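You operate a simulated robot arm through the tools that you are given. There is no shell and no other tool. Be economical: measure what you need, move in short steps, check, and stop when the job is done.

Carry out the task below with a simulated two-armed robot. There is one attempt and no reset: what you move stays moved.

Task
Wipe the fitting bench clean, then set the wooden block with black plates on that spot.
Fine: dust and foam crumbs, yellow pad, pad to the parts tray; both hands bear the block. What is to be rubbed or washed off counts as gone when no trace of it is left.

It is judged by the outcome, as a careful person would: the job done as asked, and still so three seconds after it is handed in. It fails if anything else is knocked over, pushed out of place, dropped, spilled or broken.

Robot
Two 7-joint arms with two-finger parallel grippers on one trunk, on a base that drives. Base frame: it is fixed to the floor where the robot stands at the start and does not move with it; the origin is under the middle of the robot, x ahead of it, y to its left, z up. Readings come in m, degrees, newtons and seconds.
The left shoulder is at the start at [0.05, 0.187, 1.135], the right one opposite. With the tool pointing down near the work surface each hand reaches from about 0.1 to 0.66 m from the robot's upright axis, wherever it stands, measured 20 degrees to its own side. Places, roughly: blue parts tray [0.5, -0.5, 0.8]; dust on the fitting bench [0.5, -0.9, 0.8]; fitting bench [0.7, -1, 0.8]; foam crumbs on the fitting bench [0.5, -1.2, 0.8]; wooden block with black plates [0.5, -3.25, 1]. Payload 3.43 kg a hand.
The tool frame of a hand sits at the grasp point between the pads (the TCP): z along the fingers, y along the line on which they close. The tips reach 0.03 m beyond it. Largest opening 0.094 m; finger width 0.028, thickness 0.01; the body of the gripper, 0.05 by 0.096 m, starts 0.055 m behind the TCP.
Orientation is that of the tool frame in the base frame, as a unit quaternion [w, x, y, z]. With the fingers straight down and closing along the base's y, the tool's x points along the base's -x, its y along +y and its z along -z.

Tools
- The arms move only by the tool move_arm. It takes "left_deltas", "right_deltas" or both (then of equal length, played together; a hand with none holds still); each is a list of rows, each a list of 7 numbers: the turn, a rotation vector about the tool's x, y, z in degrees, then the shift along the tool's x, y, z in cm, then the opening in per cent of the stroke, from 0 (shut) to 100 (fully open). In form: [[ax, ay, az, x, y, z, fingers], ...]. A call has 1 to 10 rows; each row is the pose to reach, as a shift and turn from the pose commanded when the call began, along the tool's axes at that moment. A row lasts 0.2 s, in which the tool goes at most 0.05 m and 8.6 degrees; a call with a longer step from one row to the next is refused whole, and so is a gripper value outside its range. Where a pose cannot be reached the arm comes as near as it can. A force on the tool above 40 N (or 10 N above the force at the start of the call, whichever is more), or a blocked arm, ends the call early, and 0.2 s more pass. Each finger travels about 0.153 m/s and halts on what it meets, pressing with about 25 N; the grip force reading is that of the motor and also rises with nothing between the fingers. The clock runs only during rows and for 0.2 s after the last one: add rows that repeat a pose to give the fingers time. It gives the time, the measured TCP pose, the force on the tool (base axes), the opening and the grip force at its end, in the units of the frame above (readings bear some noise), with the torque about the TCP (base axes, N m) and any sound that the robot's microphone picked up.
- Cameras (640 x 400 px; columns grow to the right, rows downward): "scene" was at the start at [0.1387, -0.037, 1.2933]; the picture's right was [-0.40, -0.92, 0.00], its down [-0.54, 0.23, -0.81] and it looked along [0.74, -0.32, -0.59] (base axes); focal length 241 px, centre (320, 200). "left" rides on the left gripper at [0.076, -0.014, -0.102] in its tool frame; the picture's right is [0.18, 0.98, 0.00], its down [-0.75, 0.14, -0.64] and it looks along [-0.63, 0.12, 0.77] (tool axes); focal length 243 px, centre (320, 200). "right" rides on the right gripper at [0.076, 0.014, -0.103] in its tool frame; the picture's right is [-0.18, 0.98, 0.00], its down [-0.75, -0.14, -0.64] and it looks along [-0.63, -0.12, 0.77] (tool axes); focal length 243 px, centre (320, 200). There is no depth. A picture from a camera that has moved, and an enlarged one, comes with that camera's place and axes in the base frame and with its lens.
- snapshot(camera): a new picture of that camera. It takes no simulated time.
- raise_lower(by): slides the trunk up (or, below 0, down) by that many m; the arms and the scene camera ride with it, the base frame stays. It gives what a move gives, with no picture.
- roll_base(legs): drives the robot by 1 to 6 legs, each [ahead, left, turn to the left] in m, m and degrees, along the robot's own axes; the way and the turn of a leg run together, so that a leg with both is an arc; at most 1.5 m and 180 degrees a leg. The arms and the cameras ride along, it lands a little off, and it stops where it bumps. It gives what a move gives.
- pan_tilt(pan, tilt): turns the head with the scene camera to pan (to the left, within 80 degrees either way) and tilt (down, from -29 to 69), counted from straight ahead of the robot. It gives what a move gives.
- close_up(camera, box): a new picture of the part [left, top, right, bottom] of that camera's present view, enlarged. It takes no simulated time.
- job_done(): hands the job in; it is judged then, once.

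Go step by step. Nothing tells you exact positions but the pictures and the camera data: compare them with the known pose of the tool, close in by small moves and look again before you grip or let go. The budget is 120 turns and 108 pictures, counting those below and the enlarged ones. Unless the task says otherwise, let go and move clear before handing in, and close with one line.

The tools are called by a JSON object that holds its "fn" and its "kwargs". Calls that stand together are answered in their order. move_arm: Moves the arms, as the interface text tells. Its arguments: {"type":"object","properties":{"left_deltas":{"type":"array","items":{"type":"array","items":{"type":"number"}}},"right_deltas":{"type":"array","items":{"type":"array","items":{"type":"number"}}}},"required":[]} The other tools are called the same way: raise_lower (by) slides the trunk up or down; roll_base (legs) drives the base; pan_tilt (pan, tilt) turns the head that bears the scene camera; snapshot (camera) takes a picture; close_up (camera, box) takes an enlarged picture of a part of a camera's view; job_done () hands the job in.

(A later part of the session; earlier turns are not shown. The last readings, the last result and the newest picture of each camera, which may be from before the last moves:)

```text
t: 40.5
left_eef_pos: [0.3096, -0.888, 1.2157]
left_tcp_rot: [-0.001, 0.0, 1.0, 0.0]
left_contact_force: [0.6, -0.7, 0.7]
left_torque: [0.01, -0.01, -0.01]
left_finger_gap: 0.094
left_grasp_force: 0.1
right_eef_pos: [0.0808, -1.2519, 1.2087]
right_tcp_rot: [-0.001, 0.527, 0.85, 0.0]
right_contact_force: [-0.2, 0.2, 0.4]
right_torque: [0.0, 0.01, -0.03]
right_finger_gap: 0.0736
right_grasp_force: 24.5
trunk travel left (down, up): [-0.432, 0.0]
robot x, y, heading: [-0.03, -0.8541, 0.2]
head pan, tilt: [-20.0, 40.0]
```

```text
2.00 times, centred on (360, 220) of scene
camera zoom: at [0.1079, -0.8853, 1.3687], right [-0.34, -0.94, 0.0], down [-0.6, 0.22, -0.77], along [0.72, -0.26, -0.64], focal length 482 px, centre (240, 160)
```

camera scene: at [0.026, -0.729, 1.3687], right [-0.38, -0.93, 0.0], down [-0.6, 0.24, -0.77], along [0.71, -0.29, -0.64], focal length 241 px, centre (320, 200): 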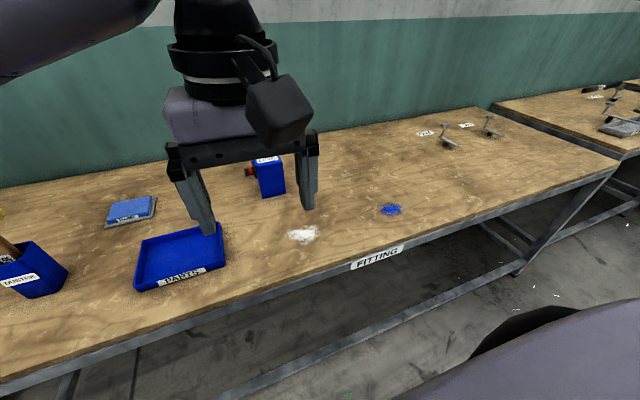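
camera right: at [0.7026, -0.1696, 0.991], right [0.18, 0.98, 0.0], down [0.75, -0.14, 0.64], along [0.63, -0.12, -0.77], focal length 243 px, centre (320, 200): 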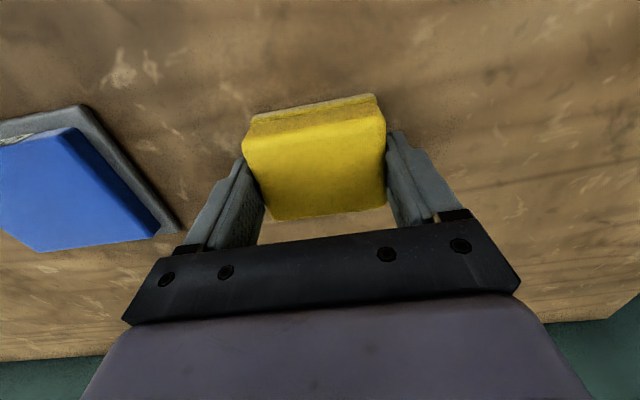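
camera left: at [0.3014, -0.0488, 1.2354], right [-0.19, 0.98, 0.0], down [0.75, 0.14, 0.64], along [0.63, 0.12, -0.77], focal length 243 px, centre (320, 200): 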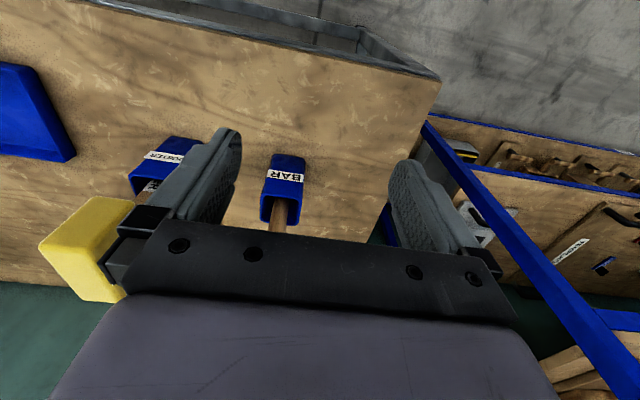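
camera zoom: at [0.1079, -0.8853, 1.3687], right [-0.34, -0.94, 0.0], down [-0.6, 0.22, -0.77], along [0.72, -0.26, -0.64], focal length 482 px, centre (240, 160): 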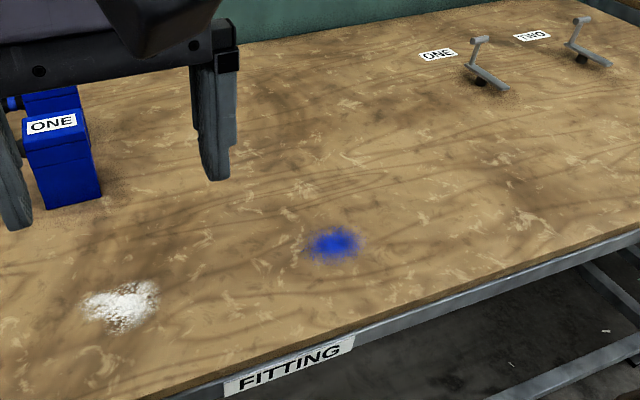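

Now swing the right hand forward, squaring the tool, to a point above the bench front.

{"fn": "move_arm", "kwargs": {"right_deltas": [[0, 0, -7.9, 0.74, 4.14, 0.6, 30], [0, 0, -15.9, 1.48, 8.28, 1.2, 30], [0, 0, -23.8, 2.2, 12.4, 1.9, 30], [0, 0, -31.8, 2.95, 16.5, 2.5, 30], [0, 0, -39.7, 3.7, 20.7, 3.1, 30], [0, 0, -47.6, 4.4, 24.8, 3.7, 30], [0, 0, -55.6, 5.2, 29, 4.3, 30], [0, 0, -63.5, 5.9, 33.1, 5, 30]]}}

{"fn": "raise_lower", "kwargs": {"by": -0.08}}

{"fn": "snapshot", "kwargs": {"camera": "right"}}

{"fn": "snapshot", "kwargs": {"camera": "scene"}}

```text
t: 42.3
left_eef_pos: [0.3107, -0.8877, 1.2143]
left_tcp_rot: [-0.001, -0.001, 1.0, 0.0]
left_contact_force: [1.2, 0.1, 0.4]
left_torque: [-0.03, -0.01, -0.02]
left_finger_gap: 0.0941
left_grasp_force: 0.1
right_eef_pos: [0.3528, -1.0495, 1.1581]
right_tcp_rot: [0.0, -0.001, 1.0, 0.0]
right_contact_force: [0.5, 0.0, 0.0]
right_torque: [0.03, 0.03, -0.01]
right_finger_gap: 0.0737
right_grasp_force: 24.6
trunk travel left (down, up): [-0.432, 0.0]
robot x, y, heading: [-0.0346, -0.8525, -0.4]
head pan, tilt: [-20.0, 40.0]
```

```text
t: 43.5
left_eef_pos: [0.3102, -0.8883, 1.1349]
left_tcp_rot: [-0.001, 0.0, 1.0, 0.0]
left_contact_force: [0.0, -0.4, 0.2]
left_torque: [-0.01, 0.01, 0.04]
left_finger_gap: 0.0941
left_grasp_force: 0.1
right_eef_pos: [0.3511, -1.0522, 1.0788]
right_tcp_rot: [-0.001, 0.001, 1.0, -0.001]
right_contact_force: [-0.6, 0.9, -0.6]
right_torque: [0.02, -0.01, 0.02]
right_finger_gap: 0.0736
right_grasp_force: 24.7
trunk travel left (down, up): [-0.352, 0.08]
robot x, y, heading: [-0.0315, -0.8528, 0.2]
head pan, tilt: [-20.0, 40.0]
```

```text
73 pictures are left
camera right: at [0.2754, -1.0377, 1.182], right [0.19, 0.98, 0.0], down [0.75, -0.14, 0.64], along [0.63, -0.12, -0.77], focal length 243 px, centre (320, 200)
```

right: 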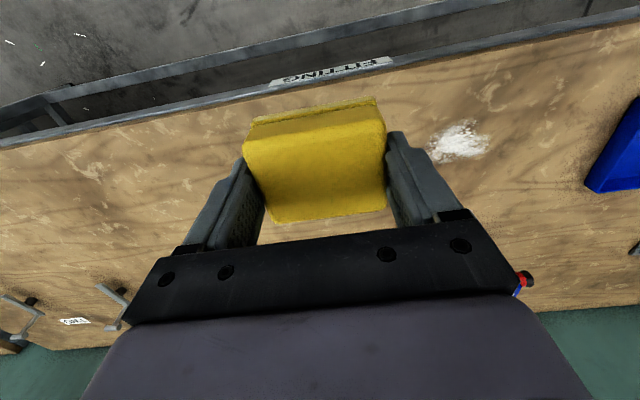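

```text
72 pictures are left
camera scene: at [0.1076, -0.8849, 1.2888], right [-0.34, -0.94, 0.0], down [-0.6, 0.22, -0.77], along [0.72, -0.26, -0.64], focal length 241 px, centre (320, 200)
```

scene: 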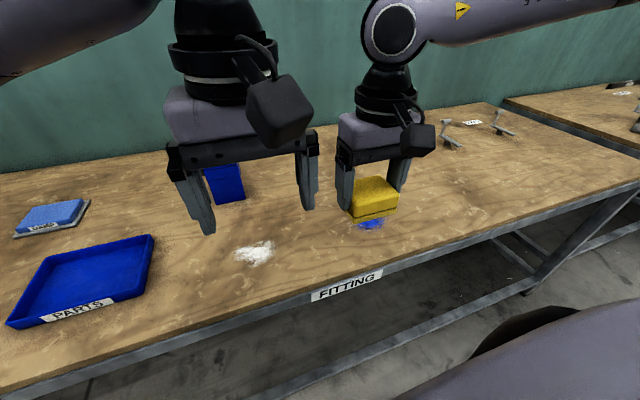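

Both views put the dust at (0.48, −0.862). I move the left hand aside and bring the pad above the dust.

{"fn": "move_arm", "kwargs": {"left_deltas": [[0, 0, 0, 1, 3, 0, 100], [0, 0, 0, 2, 7, 0, 100], [0, 0, 0, 3, 11, 0, 100], [0, 0, 0, 4, 15, 0, 100], [0, 0, 0, 4, 17, 0, 100], [0, 0, 0, 4, 17, 0, 100], [0, 0, 0, 4, 17, 0, 100]], "right_deltas": [[0, 0, 0, 0, 0, 0, 30], [0, 0, 0, -2, 3, 2, 30], [0, 0, 0, -5, 7, 4, 30], [0, 0, 0, -8, 11, 7, 30], [0, 0, 0, -10.5, 14.5, 10, 30], [0, 0, 0, -12.9, 17.5, 12.5, 30], [0, 0, 0, -12.9, 19, 15, 30]]}}

{"fn": "snapshot", "kwargs": {"camera": "right"}}

{"fn": "snapshot", "kwargs": {"camera": "scene"}}

```text
refused: row 3 steps farther than a row can; nothing moved
```

```text
71 pictures are left
camera right: at [0.2754, -1.0377, 1.182], right [0.19, 0.98, 0.0], down [0.75, -0.14, 0.64], along [0.63, -0.12, -0.77], focal length 243 px, centre (320, 200)
```

right: 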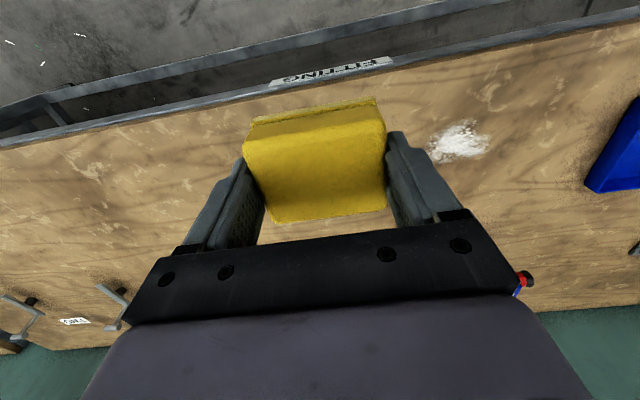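

```text
70 pictures are left
camera scene: at [0.1076, -0.8849, 1.2888], right [-0.34, -0.94, 0.0], down [-0.6, 0.22, -0.77], along [0.72, -0.26, -0.64], focal length 241 px, centre (320, 200)
```

scene: 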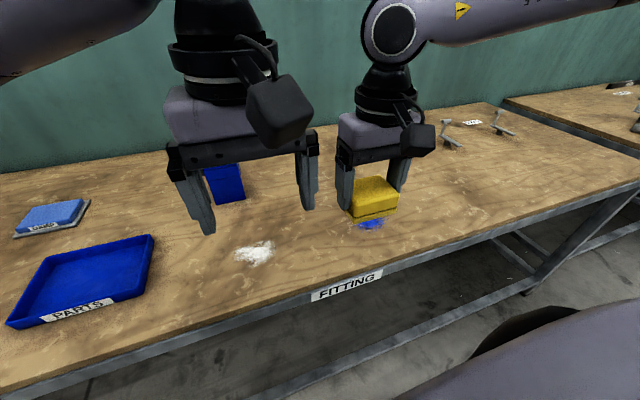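

Too large a row again; I repeat with steps under 5 cm, and check the result before taking pictures.

{"fn": "move_arm", "kwargs": {"left_deltas": [[0, 0, 0, 1, 3, 0, 100], [0, 0, 0, 2, 7, 0, 100], [0, 0, 0, 3, 11, 0, 100], [0, 0, 0, 4, 15, 0, 100], [0, 0, 0, 4, 17, 0, 100], [0, 0, 0, 4, 17, 0, 100], [0, 0, 0, 4, 17, 0, 100], [0, 0, 0, 4, 17, 0, 100]], "right_deltas": [[0, 0, 0, -1, 1, 1, 30], [0, 0, 0, -3, 4, 2, 30], [0, 0, 0, -5, 7, 4, 30], [0, 0, 0, -7, 10, 6.5, 30], [0, 0, 0, -9, 13, 9, 30], [0, 0, 0, -11, 16, 11.5, 30], [0, 0, 0, -12.9, 19, 14, 30], [0, 0, 0, -12.9, 19, 15, 30]]}}

```text
t: 45.3
left_eef_pos: [0.2723, -0.7196, 1.1359]
left_tcp_rot: [-0.001, 0.0, 1.0, 0.0]
left_contact_force: [0.4, -0.5, 0.0]
left_torque: [0.0, 0.03, 0.0]
left_finger_gap: 0.0944
left_grasp_force: 0.1
right_eef_pos: [0.4017, -1.0117, 0.9729]
right_tcp_rot: [-0.001, 0.002, 1.0, 0.0]
right_contact_force: [0.1, -0.4, -0.2]
right_torque: [0.01, -0.05, 0.02]
right_finger_gap: 0.0735
right_grasp_force: 25.5
right hand out of reach, approached as far as the arm can: row 3, 4, 5, 6, 7, 8
trunk travel left (down, up): [-0.352, 0.08]
robot x, y, heading: [-0.0282, -0.8541, -0.2]
head pan, tilt: [-20.0, 40.0]
```

The right arm stopped short at (0.40, −1.01). I look at the arm posture.

{"fn": "snapshot", "kwargs": {"camera": "scene"}}

{"fn": "snapshot", "kwargs": {"camera": "left"}}

```text
69 pictures are left
camera scene: at [0.1078, -0.885, 1.2887], right [-0.34, -0.94, 0.0], down [-0.6, 0.22, -0.77], along [0.72, -0.26, -0.64], focal length 241 px, centre (320, 200)
```

scene: 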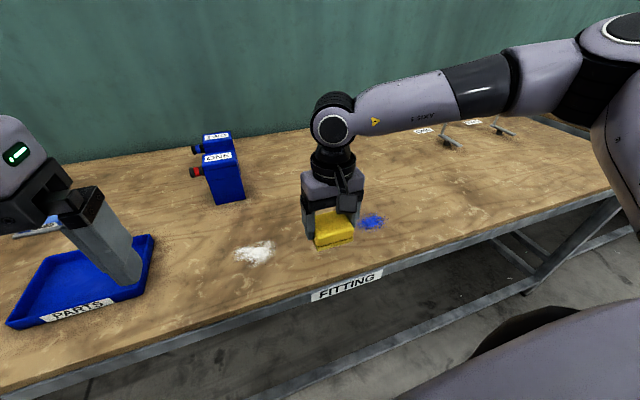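

```text
68 pictures are left
camera left: at [0.1964, -0.7351, 1.239], right [-0.18, 0.98, 0.0], down [0.75, 0.14, 0.64], along [0.63, 0.12, -0.77], focal length 243 px, centre (320, 200)
```

left: 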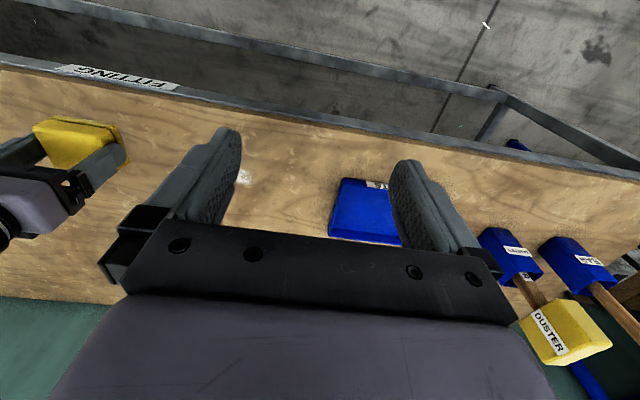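

The elbow lies out to the right, limiting inward reach; I'll bring the base left instead so the dust lies on the right arm's own side.

{"fn": "roll_base", "kwargs": {"legs": [[0.04, 0.21, 0]]}}

{"fn": "move_arm", "kwargs": {"right_deltas": [[0, 0, 0, 0, 0, 0, 30]]}}

```text
t: 47.7
left_eef_pos: [0.3143, -0.5207, 1.136]
left_tcp_rot: [0.0, 0.002, 1.0, 0.0]
left_contact_force: [0.2, 0.2, 0.3]
left_torque: [-0.03, 0.0, 0.01]
left_finger_gap: 0.0939
left_grasp_force: 0.0
right_eef_pos: [0.4411, -0.8122, 0.9727]
right_tcp_rot: [-0.002, 0.004, 1.0, 0.0]
right_contact_force: [0.6, -0.2, -0.2]
right_torque: [0.01, -0.03, -0.02]
right_finger_gap: 0.0735
right_grasp_force: 24.9
trunk travel left (down, up): [-0.352, 0.08]
robot x, y, heading: [0.0114, -0.6532, -0.5]
head pan, tilt: [-20.0, 40.0]
```

```text
t: 48.1
left_eef_pos: [0.3143, -0.5203, 1.1363]
left_tcp_rot: [-0.002, 0.002, 1.0, 0.0]
left_contact_force: [-0.5, -0.1, -0.2]
left_torque: [-0.03, -0.01, -0.03]
left_finger_gap: 0.094
left_grasp_force: 0.2
right_eef_pos: [0.4413, -0.8123, 0.9742]
right_tcp_rot: [-0.001, 0.003, 1.0, 0.0]
right_contact_force: [0.2, -0.3, -0.1]
right_torque: [-0.01, -0.06, -0.01]
right_finger_gap: 0.0737
right_grasp_force: 24.8
trunk travel left (down, up): [-0.352, 0.08]
robot x, y, heading: [0.011, -0.6544, -0.4]
head pan, tilt: [-20.0, 40.0]
```

Now move over the dust at (0.48, −0.862) and down near contact.

{"fn": "move_arm", "kwargs": {"right_deltas": [[0, 0, 0, -1, -2, 1, 30], [0, 0, 0, -2.5, -4, 3, 30], [0, 0, 0, -3.9, -5, 5, 30], [0, 0, 0, -3.9, -5, 6.5, 30]]}}

{"fn": "snapshot", "kwargs": {"camera": "scene"}}

{"fn": "snapshot", "kwargs": {"camera": "right"}}

```text
t: 49.1
left_eef_pos: [0.3136, -0.5198, 1.1365]
left_tcp_rot: [0.0, 0.002, 1.0, 0.001]
left_contact_force: [0.7, -0.5, -0.7]
left_torque: [-0.01, 0.01, -0.02]
left_finger_gap: 0.0939
left_grasp_force: 0.1
right_eef_pos: [0.4759, -0.8666, 0.9084]
right_tcp_rot: [0.0, 0.003, 1.0, 0.001]
right_contact_force: [-0.1, 0.2, -0.1]
right_torque: [-0.02, 0.01, 0.01]
right_finger_gap: 0.0736
right_grasp_force: 25.0
right hand out of reach, approached as far as the arm can: row 4
trunk travel left (down, up): [-0.352, 0.08]
robot x, y, heading: [0.0089, -0.655, -0.2]
head pan, tilt: [-20.0, 40.0]
```

```text
67 pictures are left
camera scene: at [0.1483, -0.6845, 1.2888], right [-0.35, -0.94, 0.0], down [-0.6, 0.22, -0.77], along [0.72, -0.27, -0.64], focal length 241 px, centre (320, 200)
```

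scene: 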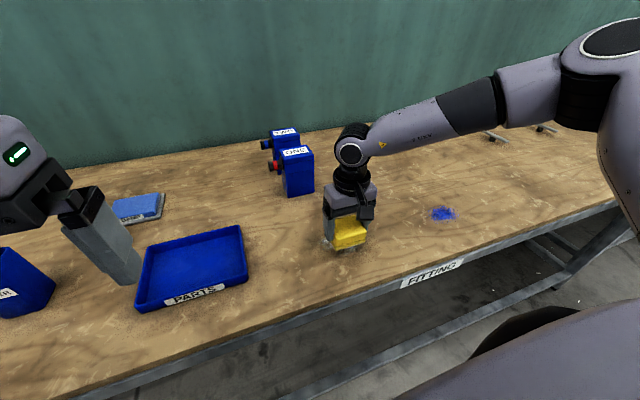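

```text
66 pictures are left
camera right: at [0.399, -0.8528, 1.0131], right [0.19, 0.98, 0.0], down [0.75, -0.15, 0.64], along [0.63, -0.12, -0.77], focal length 243 px, centre (320, 200)
```

right: 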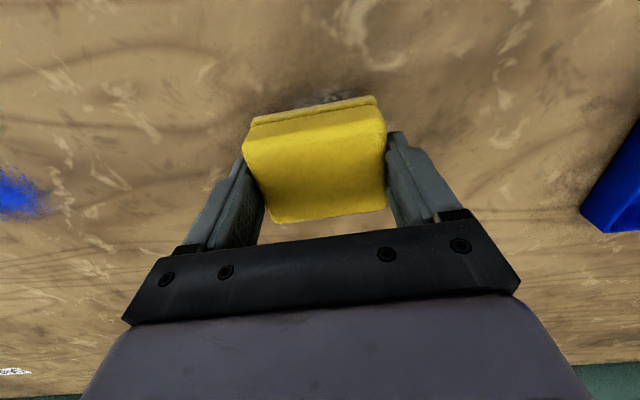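

The dust is right under the pad, but the arm is at its limit at this trunk height. I raise the hand 0.10 and lower the trunk by the same, to work in a better posture.

{"fn": "move_arm", "kwargs": {"right_deltas": [[0, 0, 0, 0, 0, -4, 30], [0, 0, 0, 0, 0, -8, 30], [0, 0, 0, 0, 0, -12, 30], [0, 0, 0, 0, 0, -15, 30], [0, 0, 0, 0, 0, -15, 30]]}}

{"fn": "raise_lower", "kwargs": {"by": -0.14}}

{"fn": "snapshot", "kwargs": {"camera": "scene"}}

```text
t: 50.3
left_eef_pos: [0.3142, -0.52, 1.136]
left_tcp_rot: [-0.001, 0.003, 1.0, 0.0]
left_contact_force: [0.3, 0.4, 0.8]
left_torque: [0.0, 0.01, 0.02]
left_finger_gap: 0.094
left_grasp_force: 0.1
right_eef_pos: [0.4763, -0.8668, 1.062]
right_tcp_rot: [0.0, 0.004, 1.0, 0.0]
right_contact_force: [-0.2, 1.2, 0.4]
right_torque: [0.03, -0.01, -0.02]
right_finger_gap: 0.0738
right_grasp_force: 25.2
trunk travel left (down, up): [-0.352, 0.08]
robot x, y, heading: [0.0113, -0.651, -0.3]
head pan, tilt: [-20.0, 40.0]
```

```text
t: 52.0
left_eef_pos: [0.3143, -0.5201, 0.9968]
left_tcp_rot: [-0.001, 0.002, 1.0, 0.0]
left_contact_force: [0.4, 0.7, -0.2]
left_torque: [0.0, 0.01, 0.0]
left_finger_gap: 0.0938
left_grasp_force: 0.0
right_eef_pos: [0.4765, -0.8686, 0.9221]
right_tcp_rot: [0.0, 0.003, 1.0, 0.0]
right_contact_force: [-0.3, 0.0, -0.5]
right_torque: [0.02, 0.01, 0.0]
right_finger_gap: 0.0734
right_grasp_force: 24.5
trunk travel left (down, up): [-0.212, 0.22]
robot x, y, heading: [0.0088, -0.652, -0.5]
head pan, tilt: [-20.0, 40.0]
```

```text
65 pictures are left
camera scene: at [0.1484, -0.6845, 1.1488], right [-0.35, -0.94, 0.0], down [-0.6, 0.22, -0.77], along [0.72, -0.27, -0.64], focal length 241 px, centre (320, 200)
```

scene: 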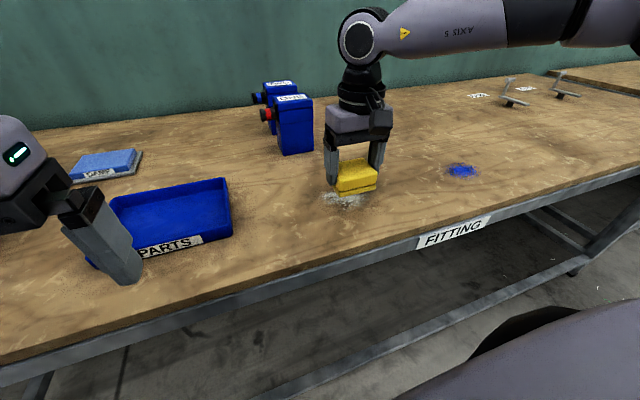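

Lower onto the dust gently and read the force.

{"fn": "move_arm", "kwargs": {"right_deltas": [[0, 0, 0, 0, 0, 2, 30], [0, 0, 0, 0, 0, 3.3, 30], [0, 0, 0, 0, 0, 3.6, 30], [0, 0, 0, 0, 0, 3.8, 30], [0, 0, 0, 0, 0, 3.8, 30]]}}

```text
t: 53.2
left_eef_pos: [0.3135, -0.5211, 0.9967]
left_tcp_rot: [0.0, 0.002, 1.0, 0.001]
left_contact_force: [0.0, 0.7, 0.1]
left_torque: [0.0, -0.03, 0.06]
left_finger_gap: 0.0939
left_grasp_force: 0.0
right_eef_pos: [0.4763, -0.8663, 0.886]
right_tcp_rot: [0.003, 0.004, 1.0, 0.0]
right_contact_force: [-0.1, -3.2, 19.7]
right_torque: [-0.13, 0.2, -0.02]
right_finger_gap: 0.0735
right_grasp_force: 25.5
trunk travel left (down, up): [-0.212, 0.22]
robot x, y, heading: [0.0086, -0.6497, -0.4]
head pan, tilt: [-20.0, 40.0]
```

Contact with ~20 N. Now rub over the dust in a raster.

{"fn": "move_arm", "kwargs": {"right_deltas": [[0, 0, 0, 0, 4.5, 0, 30], [0, 0, 0, 0, 0, 0, 30], [0, 0, 0, 0, -4.5, 0, 30], [0, 0, 0, 3.5, -4.5, 0, 30], [0, 0, 0, 3.5, 0, 0, 30], [0, 0, 0, 3.5, 4.5, 0, 30], [0, 0, 0, 0, 4.5, 0, 30], [0, 0, 0, -3.5, 4.5, 0, 30], [0, 0, 0, -3.5, 0, 0, 30], [0, 0, 0, -3.5, -4.5, 0, 30]]}}

{"fn": "move_arm", "kwargs": {"right_deltas": [[0, 0, 0, 3.5, 0, 0, 30], [0, 0, 0, 3.5, 4.5, 0, 30], [0, 0, 0, 3.5, 9, 0, 30], [0, 0, 0, 7, 9, 0, 30], [0, 0, 0, 7, 4.5, 0, 30], [0, 0, 0, 7, 0, 0, 30], [0, 0, 0, 3.5, 0, 0, 30], [0, 0, 0, 0, 0, -1.5, 30], [0, 0, 0, 0, 0, -5, 30], [0, 0, 0, 0, -4, -7, 30]]}}

{"fn": "snapshot", "kwargs": {"camera": "scene"}}

{"fn": "snapshot", "kwargs": {"camera": "right"}}

```text
t: 54.5
left_eef_pos: [0.3138, -0.5217, 0.9952]
left_tcp_rot: [0.0, 0.003, 1.0, -0.001]
left_contact_force: [0.2, 0.2, -0.2]
left_torque: [0.01, -0.02, -0.02]
left_finger_gap: 0.0941
left_grasp_force: 0.1
right_eef_pos: [0.4373, -0.848, 0.8844]
right_tcp_rot: [0.002, 0.004, 1.0, -0.002]
right_contact_force: [-3.7, 4.6, 7.8]
right_torque: [0.19, 0.06, 0.03]
right_finger_gap: 0.0739
right_grasp_force: 24.8
trunk travel left (down, up): [-0.212, 0.22]
robot x, y, heading: [0.0098, -0.6524, -0.4]
head pan, tilt: [-20.0, 40.0]
stopped in row 6 (right hand): the force on the tool passed its limit at 52 N (the readings are from after the stop); the commanded pose is now the measured one
```

```text
t: 56.7
left_eef_pos: [0.3147, -0.5209, 0.9958]
left_tcp_rot: [-0.001, 0.003, 1.0, 0.0]
left_contact_force: [-0.1, -0.2, -0.1]
left_torque: [0.0, 0.01, 0.0]
left_finger_gap: 0.094
left_grasp_force: 0.1
right_eef_pos: [0.4413, -0.891, 0.957]
right_tcp_rot: [-0.001, 0.005, 1.0, -0.003]
right_contact_force: [-0.4, 0.5, 0.2]
right_torque: [-0.04, 0.01, 0.03]
right_finger_gap: 0.0735
right_grasp_force: 25.1
right hand out of reach, approached as far as the arm can: row 3, 4
trunk travel left (down, up): [-0.212, 0.22]
robot x, y, heading: [0.0079, -0.6488, -0.2]
head pan, tilt: [-20.0, 40.0]
```

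```text
64 pictures are left
camera scene: at [0.1482, -0.6854, 1.1487], right [-0.35, -0.94, 0.0], down [-0.6, 0.22, -0.77], along [0.72, -0.27, -0.64], focal length 241 px, centre (320, 200)
```

scene: 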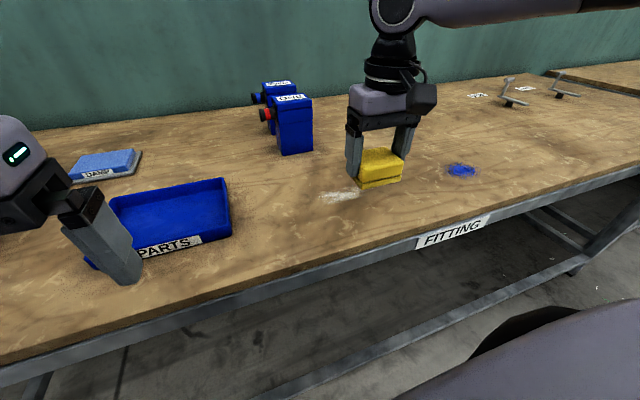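

```text
63 pictures are left
camera right: at [0.3631, -0.8752, 1.0602], right [0.19, 0.98, -0.01], down [0.75, -0.15, 0.64], along [0.63, -0.13, -0.77], focal length 243 px, centre (320, 200)
```

right: 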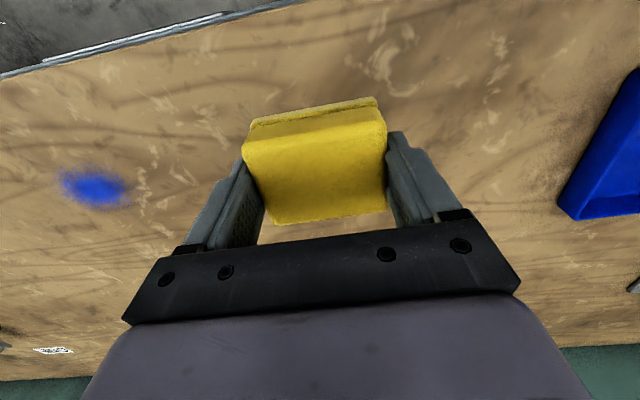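

The dust is partly gone; a strip near x≈0.485 remains and the arm is at its inner limit. I shift the base left 0.1 and rub again.

{"fn": "roll_base", "kwargs": {"legs": [[0, 0.1, 0]]}}

{"fn": "move_arm", "kwargs": {"right_deltas": [[0, 0, 0, -2, -3, 2, 30], [0, 0, 0, -5, -6, 4, 30], [0, 0, 0, -5, -6, 6, 30], [0, 0, 0, -5, -6, 7, 30], [0, 0, 0, -5, -6, 7.1, 30], [0, 0, 0, -5, -6, 7.2, 30], [0, 0, 0, -5, -6, 7.2, 30]]}}

```text
t: 58.2
left_eef_pos: [0.3144, -0.4222, 0.9973]
left_tcp_rot: [0.0, 0.002, 1.0, 0.0]
left_contact_force: [0.3, 0.3, -0.8]
left_torque: [0.03, -0.01, -0.01]
left_finger_gap: 0.0939
left_grasp_force: 0.0
right_eef_pos: [0.4412, -0.7888, 0.9566]
right_tcp_rot: [0.0, 0.005, 1.0, -0.003]
right_contact_force: [0.1, 0.1, -0.3]
right_torque: [-0.03, -0.01, 0.02]
right_finger_gap: 0.0734
right_grasp_force: 25.2
trunk travel left (down, up): [-0.212, 0.22]
robot x, y, heading: [0.0141, -0.5506, -0.4]
head pan, tilt: [-20.0, 40.0]
```

```text
t: 59.9
left_eef_pos: [0.315, -0.4212, 0.9962]
left_tcp_rot: [-0.002, 0.001, 1.0, 0.0]
left_contact_force: [-0.2, 0.4, -0.1]
left_torque: [0.0, -0.03, 0.02]
left_finger_gap: 0.0941
left_grasp_force: 0.1
right_eef_pos: [0.4912, -0.8505, 0.8841]
right_tcp_rot: [0.001, 0.004, 1.0, -0.003]
right_contact_force: [-1.3, 0.0, 0.9]
right_torque: [0.04, 0.04, -0.01]
right_finger_gap: 0.0734
right_grasp_force: 24.6
trunk travel left (down, up): [-0.212, 0.22]
robot x, y, heading: [0.0124, -0.5537, -0.1]
head pan, tilt: [-20.0, 40.0]
```

Barely touching; press 2 mm more and rub around.

{"fn": "move_arm", "kwargs": {"right_deltas": [[0, 0, 0, 0, 0, 0.15, 30], [0, 0, 0, 0, 3, 0.2, 30], [0, 0, 0, 0, 6, 0.2, 30], [0, 0, 0, -3, 6, 0.2, 30], [0, 0, 0, -3, 3, 0.2, 30], [0, 0, 0, -3, 0, 0.2, 30], [0, 0, 0, -3, -3, 0.2, 30], [0, 0, 0, -3, -6, 0.2, 30], [0, 0, 0, 0, -6, 0.2, 30], [0, 0, 0, 0, -3, 0.2, 30]]}}

{"fn": "move_arm", "kwargs": {"right_deltas": [[0, 0, 0, 0, 3, 0, 30], [0, 0, 0, 0, 6, 0, 30], [0, 0, 0, 3, 6, 0, 30], [0, 0, 0, 3, 3, 0, 30], [0, 0, 0, 3, 0, 0, 30], [0, 0, 0, 3, -3, 0, 30], [0, 0, 0, 0, -3, -0.5, 30], [0, 0, 0, 0, -6, -3, 30], [0, 0, 0, 0, -10, -5, 30], [0, 0, 0, 0, -14, -6, 30]]}}

{"fn": "snapshot", "kwargs": {"camera": "scene"}}

```text
t: 62.0
left_eef_pos: [0.3147, -0.4224, 0.9963]
left_tcp_rot: [0.0, 0.002, 1.0, 0.0]
left_contact_force: [0.0, -0.2, -1.2]
left_torque: [0.02, 0.01, 0.01]
left_finger_gap: 0.0939
left_grasp_force: 0.1
right_eef_pos: [0.4901, -0.8807, 0.8853]
right_tcp_rot: [0.0, 0.004, 1.0, -0.003]
right_contact_force: [0.5, -0.3, 1.5]
right_torque: [0.07, -0.02, -0.02]
right_finger_gap: 0.0736
right_grasp_force: 25.3
trunk travel left (down, up): [-0.212, 0.22]
robot x, y, heading: [0.0085, -0.5545, -0.2]
head pan, tilt: [-20.0, 40.0]
```

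```text
t: 64.2
left_eef_pos: [0.3148, -0.4231, 0.9965]
left_tcp_rot: [-0.001, 0.002, 1.0, 0.001]
left_contact_force: [-0.3, -0.6, 0.3]
left_torque: [0.0, -0.01, 0.0]
left_finger_gap: 0.0938
left_grasp_force: 0.1
right_eef_pos: [0.4884, -1.0213, 0.9453]
right_tcp_rot: [0.0, 0.004, 1.0, -0.001]
right_contact_force: [0.2, 0.5, 0.2]
right_torque: [0.04, 0.02, 0.01]
right_finger_gap: 0.0737
right_grasp_force: 24.3
trunk travel left (down, up): [-0.212, 0.22]
robot x, y, heading: [0.0084, -0.5572, -0.3]
head pan, tilt: [-20.0, 40.0]
```

```text
62 pictures are left
camera scene: at [0.1493, -0.5862, 1.1486], right [-0.35, -0.94, 0.0], down [-0.6, 0.22, -0.77], along [0.72, -0.27, -0.64], focal length 241 px, centre (320, 200)
```

scene: 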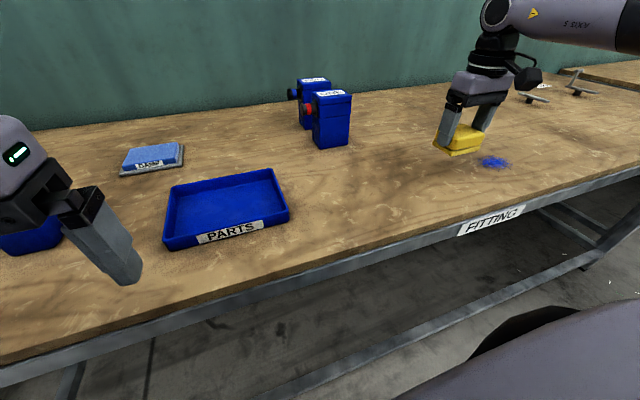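

Dust looks gone; check enlarged while I have the view.

{"fn": "close_up", "kwargs": {"camera": "scene", "box": [300, 130, 540, 280]}}

```text
2.67 times, centred on (420, 205) of scene
camera zoom: at [0.1493, -0.5862, 1.1486], right [-0.35, -0.94, 0.0], down [-0.6, 0.22, -0.77], along [0.72, -0.27, -0.64], focal length 642 px, centre (53, 187)
```

zoom: 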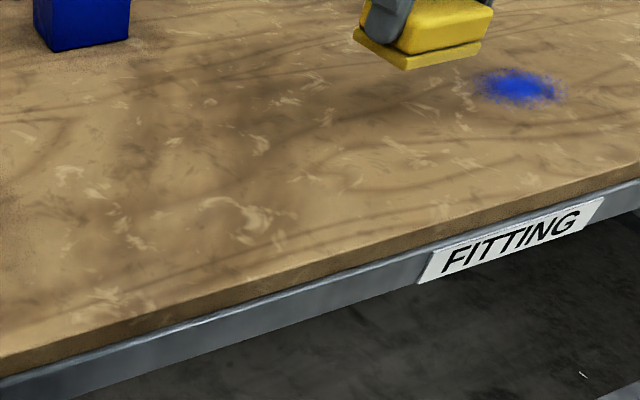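

Dust is gone. Move on to the foam crumbs at (0.48, −1.16).

{"fn": "roll_base", "kwargs": {"legs": [[0, -0.27, 0.3]]}}

{"fn": "move_arm", "kwargs": {"right_deltas": [[0, 0, 0, 0, 4, 0, 30], [0, 0, 0, 0, 8, 0, 30], [0, 0, 0, 0, 12, 1, 30], [0, 0, 0, 0, 12, 1, 30]]}}

{"fn": "snapshot", "kwargs": {"camera": "scene"}}

{"fn": "snapshot", "kwargs": {"camera": "right"}}

```text
t: 67.1
left_eef_pos: [0.3142, -0.6753, 0.9958]
left_tcp_rot: [-0.001, -0.003, 1.0, 0.0]
left_contact_force: [-0.1, -0.4, 0.1]
left_torque: [0.03, 0.01, -0.01]
left_finger_gap: 0.0944
left_grasp_force: 0.0
right_eef_pos: [0.492, -1.2737, 0.9458]
right_tcp_rot: [0.001, 0.0, 1.0, -0.002]
right_contact_force: [-0.3, -0.4, -0.5]
right_torque: [-0.02, 0.0, -0.04]
right_finger_gap: 0.0735
right_grasp_force: 25.3
trunk travel left (down, up): [-0.212, 0.22]
robot x, y, heading: [0.0136, -0.8108, 0.1]
head pan, tilt: [-20.0, 40.0]
```

```text
t: 68.1
left_eef_pos: [0.3126, -0.6764, 0.9954]
left_tcp_rot: [-0.001, -0.002, 1.0, 0.0]
left_contact_force: [1.1, 0.6, 0.4]
left_torque: [-0.02, 0.01, 0.0]
left_finger_gap: 0.0939
left_grasp_force: 0.1
right_eef_pos: [0.4922, -1.151, 0.9324]
right_tcp_rot: [0.0, 0.0, 1.0, -0.004]
right_contact_force: [-0.1, -0.2, 0.2]
right_torque: [0.02, 0.02, 0.07]
right_finger_gap: 0.074
right_grasp_force: 25.4
trunk travel left (down, up): [-0.212, 0.22]
robot x, y, heading: [0.01, -0.8092, 0.1]
head pan, tilt: [-20.0, 40.0]
```

```text
60 pictures are left
camera scene: at [0.149, -0.8417, 1.1487], right [-0.34, -0.94, 0.0], down [-0.6, 0.22, -0.77], along [0.72, -0.26, -0.64], focal length 241 px, centre (320, 200)
```

scene: 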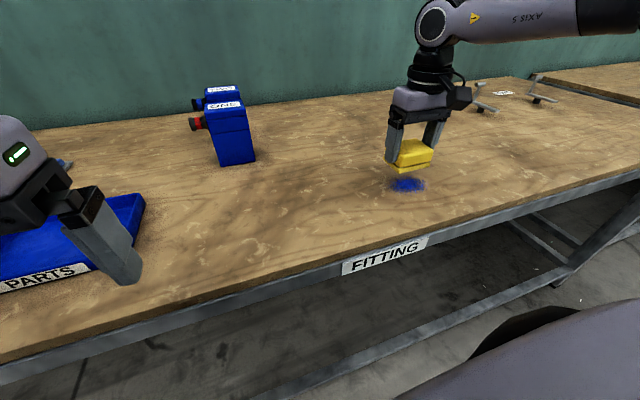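

```text
59 pictures are left
camera right: at [0.4145, -1.1372, 1.0359], right [0.18, 0.98, -0.01], down [0.75, -0.14, 0.64], along [0.63, -0.12, -0.77], focal length 243 px, centre (320, 200)
```

right: 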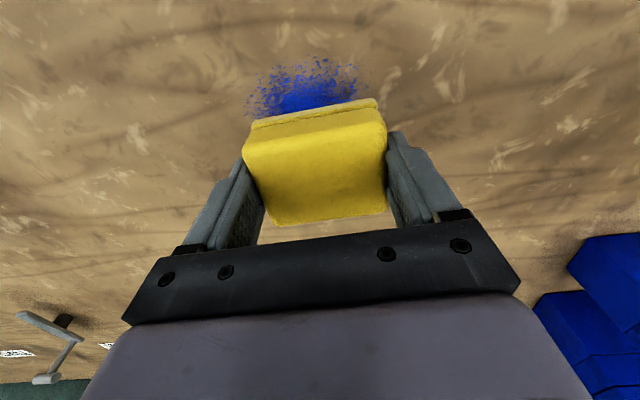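

Crumbs span about x 0.445–0.52, y −1.205…−1.115. Lower and rub over that.

{"fn": "move_arm", "kwargs": {"right_deltas": [[0, 0, 0, 0, 0, 3, 30], [0, 0, 0, 0, 0, 4.5, 30], [0, 0, 0, 0, 0, 4.9, 30], [0, 0, 0, 0, 3, 4.9, 30], [0, 0, 0, 0, 0, 4.95, 30], [0, 0, 0, 0, -3, 4.95, 30], [0, 0, 0, 0, -6, 4.95, 30], [0, 0, 0, 3, -6, 4.95, 30], [0, 0, 0, 3, -3, 4.95, 30], [0, 0, 0, 3, 0, 4.95, 30]]}}

{"fn": "move_arm", "kwargs": {"right_deltas": [[0, 0, 0, 0, 3, 0, 30], [0, 0, 0, -3, 3, 0, 30], [0, 0, 0, -6, 3, 0, 30], [0, 0, 0, -6, 0, 0, 30], [0, 0, 0, -6, -3, 0, 30], [0, 0, 0, -6, -6, 0, 30], [0, 0, 0, -3, -6, 0, 30], [0, 0, 0, -3, -3, 0, 30], [0, 0, 0, -3, 0, 0, 30], [0, 0, 0, -3, 2, 0, 30]]}}

{"fn": "move_arm", "kwargs": {"right_deltas": [[0, 0, 0, 3, 0, 0, 30], [0, 0, 0, 3, -3, 0, 30], [0, 0, 0, 3, -6, 0, 30], [0, 0, 0, 0, -6, 0, 30], [0, 0, 0, 0, -6, -2, 30], [0, 0, 0, 0, -8, -5, 30], [0, 0, 0, 0, -12, -6, 30], [0, 0, 0, 0, -16, -7, 30]]}}

{"fn": "close_up", "kwargs": {"camera": "scene", "box": [240, 100, 560, 300]}}

```text
t: 70.3
left_eef_pos: [0.3143, -0.6764, 0.9963]
left_tcp_rot: [-0.001, -0.003, 1.0, 0.0]
left_contact_force: [0.1, -0.3, 0.3]
left_torque: [0.01, -0.02, -0.02]
left_finger_gap: 0.0944
left_grasp_force: 0.0
right_eef_pos: [0.4631, -1.1541, 0.8853]
right_tcp_rot: [0.0, 0.0, 1.0, -0.003]
right_contact_force: [0.0, 1.2, 0.0]
right_torque: [-0.03, 0.0, 0.01]
right_finger_gap: 0.0736
right_grasp_force: 24.6
trunk travel left (down, up): [-0.212, 0.22]
robot x, y, heading: [0.0081, -0.8099, 0.2]
head pan, tilt: [-20.0, 40.0]
```

```text
t: 72.5
left_eef_pos: [0.3129, -0.6751, 0.9964]
left_tcp_rot: [-0.001, -0.003, 1.0, 0.0]
left_contact_force: [-0.7, -0.1, -0.2]
left_torque: [0.02, -0.03, -0.02]
left_finger_gap: 0.0941
left_grasp_force: 0.1
right_eef_pos: [0.4919, -1.1361, 0.8846]
right_tcp_rot: [0.001, 0.0, 1.0, -0.002]
right_contact_force: [0.1, -1.2, 2.9]
right_torque: [0.08, 0.0, 0.0]
right_finger_gap: 0.0737
right_grasp_force: 24.6
trunk travel left (down, up): [-0.212, 0.22]
robot x, y, heading: [0.009, -0.8109, 0.2]
head pan, tilt: [-20.0, 40.0]
```

```text
t: 74.3
left_eef_pos: [0.3139, -0.677, 0.9959]
left_tcp_rot: [-0.001, -0.002, 1.0, 0.001]
left_contact_force: [0.3, 0.9, 0.1]
left_torque: [0.02, -0.01, 0.04]
left_finger_gap: 0.0938
left_grasp_force: 0.1
right_eef_pos: [0.4933, -1.2895, 0.9528]
right_tcp_rot: [-0.004, -0.003, 1.0, -0.007]
right_contact_force: [0.5, 1.9, 4.8]
right_torque: [-0.09, 0.05, 0.03]
right_finger_gap: 0.0734
right_grasp_force: 25.2
right hand out of reach, approached as far as the arm can: row 8
trunk travel left (down, up): [-0.212, 0.22]
robot x, y, heading: [0.0123, -0.8126, 0.2]
head pan, tilt: [-20.0, 40.0]
```

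```text
2.00 times, centred on (400, 200) of scene
camera zoom: at [0.1499, -0.8425, 1.1487], right [-0.34, -0.94, 0.0], down [-0.61, 0.22, -0.77], along [0.72, -0.26, -0.64], focal length 482 px, centre (160, 200)
```

zoom: 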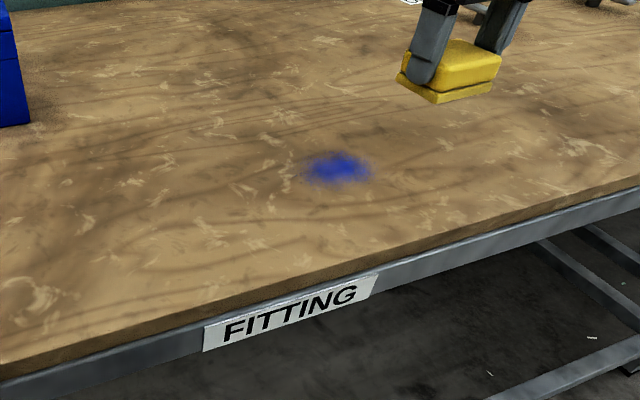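

The crumbs barely faded; contact was too light. I return and press harder.

{"fn": "move_arm", "kwargs": {"right_deltas": [[0, 0, 0, 0, 4, 1, 30], [0, 0, 0, 0, 8, 3, 30], [0, 0, 0, 1, 12, 5, 30], [0, 0, 0, 1, 13, 6.3, 30], [0, 0, 0, 1, 13, 6.9, 30], [0, 0, 0, 1, 13, 7.1, 30], [0, 0, 0, 1, 13, 7.1, 30]]}}

```text
t: 75.9
left_eef_pos: [0.3132, -0.6761, 0.9966]
left_tcp_rot: [-0.001, -0.002, 1.0, 0.001]
left_contact_force: [0.2, 0.6, 0.5]
left_torque: [0.02, 0.01, 0.01]
left_finger_gap: 0.0942
left_grasp_force: 0.0
right_eef_pos: [0.482, -1.1636, 0.8849]
right_tcp_rot: [0.001, 0.0, 1.0, -0.002]
right_contact_force: [-0.6, -0.5, 1.4]
right_torque: [0.01, 0.07, 0.03]
right_finger_gap: 0.0737
right_grasp_force: 24.5
trunk travel left (down, up): [-0.212, 0.22]
robot x, y, heading: [0.0105, -0.8114, 0.2]
head pan, tilt: [-20.0, 40.0]
```

{"fn": "move_arm", "kwargs": {"right_deltas": [[0, 0, 0, 0, 0, 0.2, 30], [0, 0, 0, 0, 0, 0.4, 30], [0, 0, 0, 0, 0, 0.4, 30]]}}

```text
t: 76.7
left_eef_pos: [0.3109, -0.676, 0.997]
left_tcp_rot: [0.001, -0.003, 1.0, 0.0]
left_contact_force: [0.1, -0.2, 0.5]
left_torque: [0.0, -0.01, 0.02]
left_finger_gap: 0.0939
left_grasp_force: 0.0
right_eef_pos: [0.4809, -1.1634, 0.8838]
right_tcp_rot: [0.005, 0.002, 1.0, -0.004]
right_contact_force: [-6.5, -7.2, 28.5]
right_torque: [0.44, 0.55, 0.14]
right_finger_gap: 0.0736
right_grasp_force: 25.2
trunk travel left (down, up): [-0.212, 0.22]
robot x, y, heading: [0.0098, -0.8083, 0.1]
head pan, tilt: [-20.0, 40.0]
```

Contact is firm at 28 N. I ease 1 mm and rub.

{"fn": "move_arm", "kwargs": {"right_deltas": [[0, 0, 0, 0, 2.5, -0.15, 30], [0, 0, 0, 0, 5, -0.15, 30], [0, 0, 0, 0, 2, -0.15, 30], [0, 0, 0, 0, -1, -0.15, 30], [0, 0, 0, 0, -4, -0.15, 30], [0, 0, 0, 3, -4, -0.15, 30], [0, 0, 0, 3, -1, -0.15, 30], [0, 0, 0, 3, 2, -0.15, 30], [0, 0, 0, 3, 4, -0.15, 30], [0, 0, 0, 0, 4, -0.15, 30]]}}

{"fn": "move_arm", "kwargs": {"right_deltas": [[0, 0, 0, -3, 0, 0, 30], [0, 0, 0, -3, -3, 0, 30], [0, 0, 0, -3, -6, 0, 30], [0, 0, 0, -3, -8, 0, 30], [0, 0, 0, 0, -8, 0, 30], [0, 0, 0, 0, -5, 0, 30], [0, 0, 0, 0, -2, 0, 30], [0, 0, 0, 0, 0, -1, 30], [0, 0, 0, 0, 4, -4, 30], [0, 0, 0, 0, 8, -6, 30]]}}

{"fn": "close_up", "kwargs": {"camera": "scene", "box": [240, 100, 560, 300]}}

```text
t: 77.0
left_eef_pos: [0.3113, -0.6768, 0.9958]
left_tcp_rot: [0.0, -0.002, 1.0, 0.0]
left_contact_force: [-0.1, -0.3, -0.6]
left_torque: [0.02, 0.04, -0.05]
left_finger_gap: 0.0941
left_grasp_force: 0.1
right_eef_pos: [0.4829, -1.162, 0.8858]
right_tcp_rot: [0.004, 0.003, 1.0, -0.009]
right_contact_force: [-5.0, -3.1, 11.4]
right_torque: [0.31, 0.34, 0.28]
right_finger_gap: 0.0734
right_grasp_force: 25.3
trunk travel left (down, up): [-0.212, 0.22]
robot x, y, heading: [0.0112, -0.8082, 0.3]
head pan, tilt: [-20.0, 40.0]
stopped in row 1 (right hand): the force on the tool passed its limit at 46 N (the readings are from after the stop); the commanded pose is now the measured one
```

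```text
t: 79.2
left_eef_pos: [0.3128, -0.677, 0.9956]
left_tcp_rot: [-0.001, -0.003, 1.0, 0.0]
left_contact_force: [0.3, 0.8, -0.1]
left_torque: [0.01, -0.01, -0.01]
left_finger_gap: 0.0941
left_grasp_force: 0.0
right_eef_pos: [0.4845, -1.0795, 0.9411]
right_tcp_rot: [0.003, 0.003, 1.0, -0.008]
right_contact_force: [0.3, -0.3, -0.1]
right_torque: [-0.01, 0.01, 0.01]
right_finger_gap: 0.0737
right_grasp_force: 24.7
trunk travel left (down, up): [-0.212, 0.22]
robot x, y, heading: [0.0099, -0.8114, 0.1]
head pan, tilt: [-20.0, 40.0]
```

```text
2.00 times, centred on (400, 200) of scene
camera zoom: at [0.149, -0.8417, 1.1487], right [-0.34, -0.94, 0.0], down [-0.6, 0.22, -0.77], along [0.72, -0.26, -0.64], focal length 482 px, centre (160, 200)
```

zoom: 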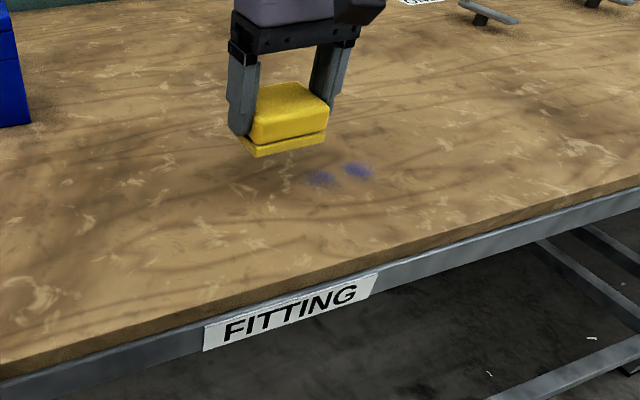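

Only two faint traces left at (0.464, −1.134) and (0.464, −1.176). I wipe along x≈0.463.

{"fn": "move_arm", "kwargs": {"right_deltas": [[0, 0, 0, 1, 0, 3, 30], [0, 0, 0, 2.1, -1.5, 5, 30], [0, 0, 0, 2.1, -1.5, 5.75, 30], [0, 0, 0, 2.1, -4, 5.8, 30], [0, 0, 0, 2.1, -6.5, 5.8, 30], [0, 0, 0, 2.1, -9, 5.8, 30], [0, 0, 0, 2.1, -12, 5.8, 30], [0, 0, 0, 4, -12, 5.8, 30], [0, 0, 0, 4, -9, 5.8, 30], [0, 0, 0, 4, -6, 5.8, 30]]}}

{"fn": "move_arm", "kwargs": {"right_deltas": [[0, 0, 0, 0, 3, 0, 30], [0, 0, 0, -1.5, 3, 0, 30], [0, 0, 0, -1.5, 0, 0, 30], [0, 0, 0, -1.5, -3, 0, 30], [0, 0, 0, -1.5, -5, 0, 30], [0, 0, 0, -1.5, -2, 0, 30], [0, 0, 0, -1.5, 2, 0, 30], [0, 0, 0, -1.5, 5, -1, 30], [0, 0, 0, -1.5, 9, -4, 30], [0, 0, 0, -1.5, 12, -6, 30]]}}

{"fn": "close_up", "kwargs": {"camera": "scene", "box": [240, 100, 560, 300]}}

```text
t: 81.4
left_eef_pos: [0.3141, -0.6769, 0.9955]
left_tcp_rot: [-0.001, -0.003, 1.0, 0.0]
left_contact_force: [0.1, 0.2, -0.4]
left_torque: [0.01, 0.01, -0.02]
left_finger_gap: 0.0942
left_grasp_force: 0.0
right_eef_pos: [0.4457, -1.1426, 0.8858]
right_tcp_rot: [0.002, 0.002, 1.0, -0.008]
right_contact_force: [-0.2, 0.8, 0.1]
right_torque: [0.05, 0.01, 0.01]
right_finger_gap: 0.0737
right_grasp_force: 24.7
trunk travel left (down, up): [-0.212, 0.22]
robot x, y, heading: [0.0117, -0.8098, 0.0]
head pan, tilt: [-20.0, 40.0]
```

```text
t: 83.6
left_eef_pos: [0.3118, -0.677, 0.9963]
left_tcp_rot: [-0.001, -0.003, 1.0, -0.001]
left_contact_force: [0.0, 0.2, 0.7]
left_torque: [-0.02, -0.02, 0.0]
left_finger_gap: 0.094
left_grasp_force: 0.1
right_eef_pos: [0.4583, -1.0203, 0.9419]
right_tcp_rot: [0.003, 0.002, 1.0, -0.008]
right_contact_force: [0.8, 0.2, -0.1]
right_torque: [-0.01, 0.0, -0.02]
right_finger_gap: 0.0738
right_grasp_force: 24.6
trunk travel left (down, up): [-0.212, 0.22]
robot x, y, heading: [0.0108, -0.8135, 0.2]
head pan, tilt: [-20.0, 40.0]
```

```text
2.00 times, centred on (400, 200) of scene
camera zoom: at [0.149, -0.8418, 1.1487], right [-0.34, -0.94, 0.0], down [-0.6, 0.22, -0.77], along [0.72, -0.26, -0.64], focal length 482 px, centre (160, 200)
```

zoom: 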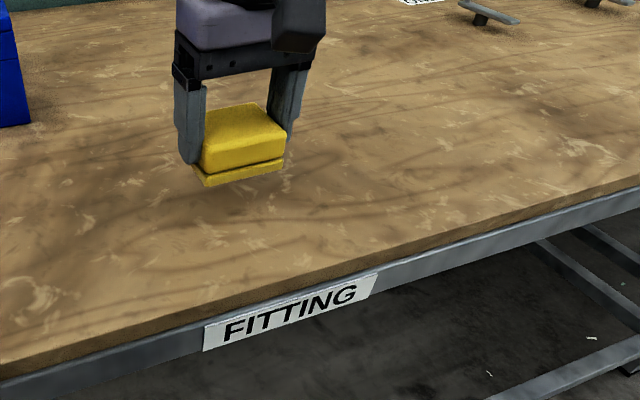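

Looks clean. I verify with a stronger enlargement of both spots before leaving.

{"fn": "move_arm", "kwargs": {"right_deltas": [[0, 0, 0, 1, 0, -4, 30], [0, 0, 0, 2, 0, -8, 30], [0, 0, 0, 4, 0, -12, 30], [0, 0, 0, 4, 0, -14, 30]]}}

{"fn": "close_up", "kwargs": {"camera": "scene", "box": [330, 130, 490, 230]}}

{"fn": "close_up", "kwargs": {"camera": "scene", "box": [200, 180, 360, 280]}}

{"fn": "snapshot", "kwargs": {"camera": "right"}}

```text
t: 84.6
left_eef_pos: [0.3134, -0.6766, 0.9963]
left_tcp_rot: [-0.001, -0.003, 1.0, 0.001]
left_contact_force: [-0.1, 0.8, -0.4]
left_torque: [0.01, 0.01, 0.0]
left_finger_gap: 0.0938
left_grasp_force: 0.0
right_eef_pos: [0.4186, -1.0172, 1.0825]
right_tcp_rot: [0.002, 0.004, 1.0, -0.008]
right_contact_force: [0.7, -0.6, 0.0]
right_torque: [0.0, 0.0, 0.0]
right_finger_gap: 0.0736
right_grasp_force: 24.7
trunk travel left (down, up): [-0.212, 0.22]
robot x, y, heading: [0.0098, -0.8115, 0.1]
head pan, tilt: [-20.0, 40.0]
```

```text
4.00 times, centred on (410, 180) of scene
camera zoom: at [0.149, -0.8419, 1.1487], right [-0.34, -0.94, 0.0], down [-0.6, 0.22, -0.77], along [0.72, -0.26, -0.64], focal length 964 px, centre (-40, 280)
```

zoom: 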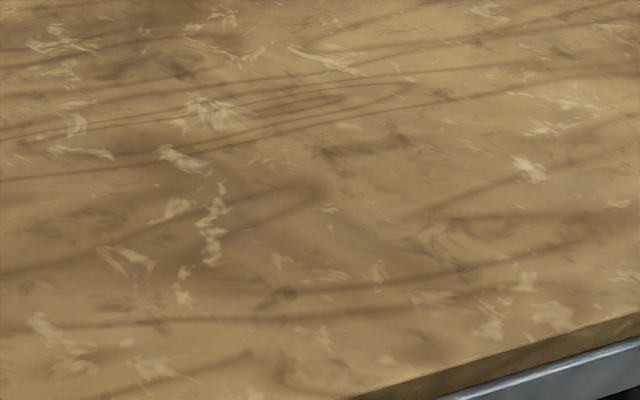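

```text
4.00 times, centred on (280, 230) of scene
camera zoom: at [0.149, -0.8419, 1.1487], right [-0.34, -0.94, 0.0], down [-0.6, 0.22, -0.77], along [0.72, -0.26, -0.64], focal length 964 px, centre (480, 80)
```

zoom: 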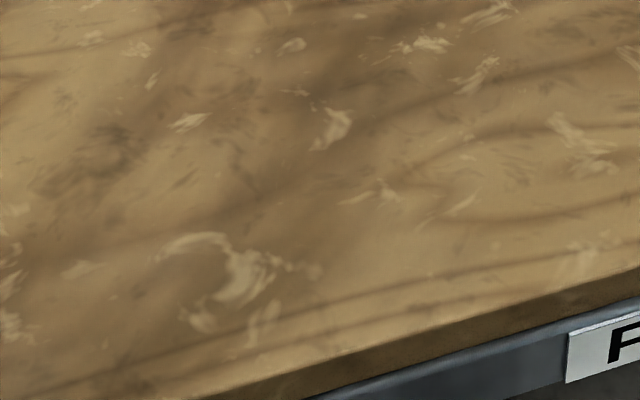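

```text
53 pictures are left
camera right: at [0.3414, -1.0021, 1.185], right [0.19, 0.98, -0.01], down [0.75, -0.13, 0.65], along [0.63, -0.13, -0.76], focal length 243 px, centre (320, 200)
```

right: 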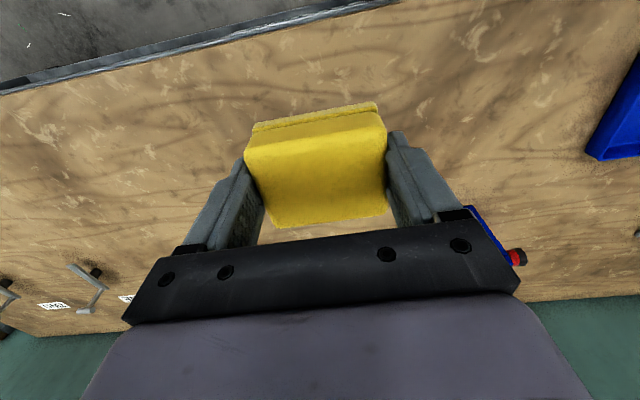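

Both spots are clean. Now drive left so the blue parts tray (centre about (0.525, −0.54)) lies in front of the right hand.

{"fn": "roll_base", "kwargs": {"legs": [[0, 0.53, 0]]}}

{"fn": "snapshot", "kwargs": {"camera": "right"}}

{"fn": "snapshot", "kwargs": {"camera": "scene"}}

```text
t: 89.7
left_eef_pos: [0.3112, -0.1592, 0.9973]
left_tcp_rot: [-0.001, -0.004, 1.0, 0.001]
left_contact_force: [-0.7, 0.1, -0.1]
left_torque: [-0.02, 0.0, 0.0]
left_finger_gap: 0.0939
left_grasp_force: 0.0
right_eef_pos: [0.418, -0.4996, 1.0807]
right_tcp_rot: [0.002, 0.001, 1.0, -0.008]
right_contact_force: [-0.5, -0.1, -0.4]
right_torque: [-0.01, 0.03, -0.02]
right_finger_gap: 0.0737
right_grasp_force: 25.1
trunk travel left (down, up): [-0.212, 0.22]
robot x, y, heading: [0.0112, -0.2936, 0.4]
head pan, tilt: [-20.0, 40.0]
```

```text
52 pictures are left
camera right: at [0.3402, -0.4846, 1.1846], right [0.19, 0.98, -0.01], down [0.75, -0.13, 0.65], along [0.63, -0.13, -0.76], focal length 243 px, centre (320, 200)
```

right: 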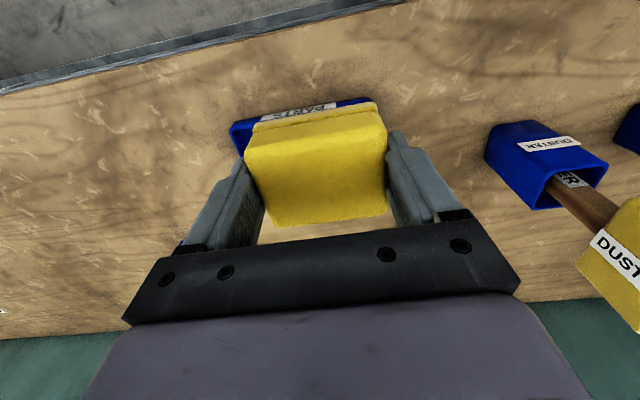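

```text
51 pictures are left
camera scene: at [0.1473, -0.3249, 1.1487], right [-0.34, -0.94, 0.0], down [-0.6, 0.22, -0.77], along [0.72, -0.26, -0.64], focal length 241 px, centre (320, 200)
```

scene: 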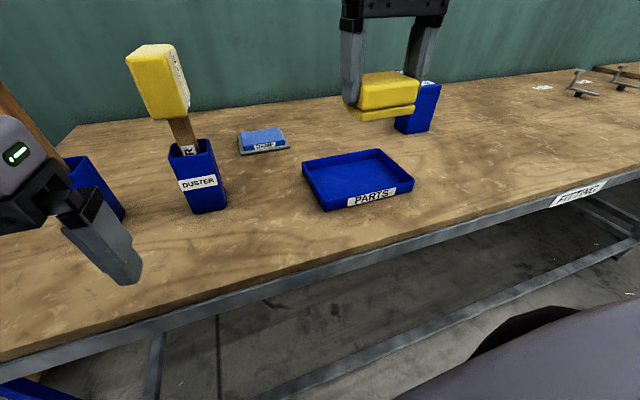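

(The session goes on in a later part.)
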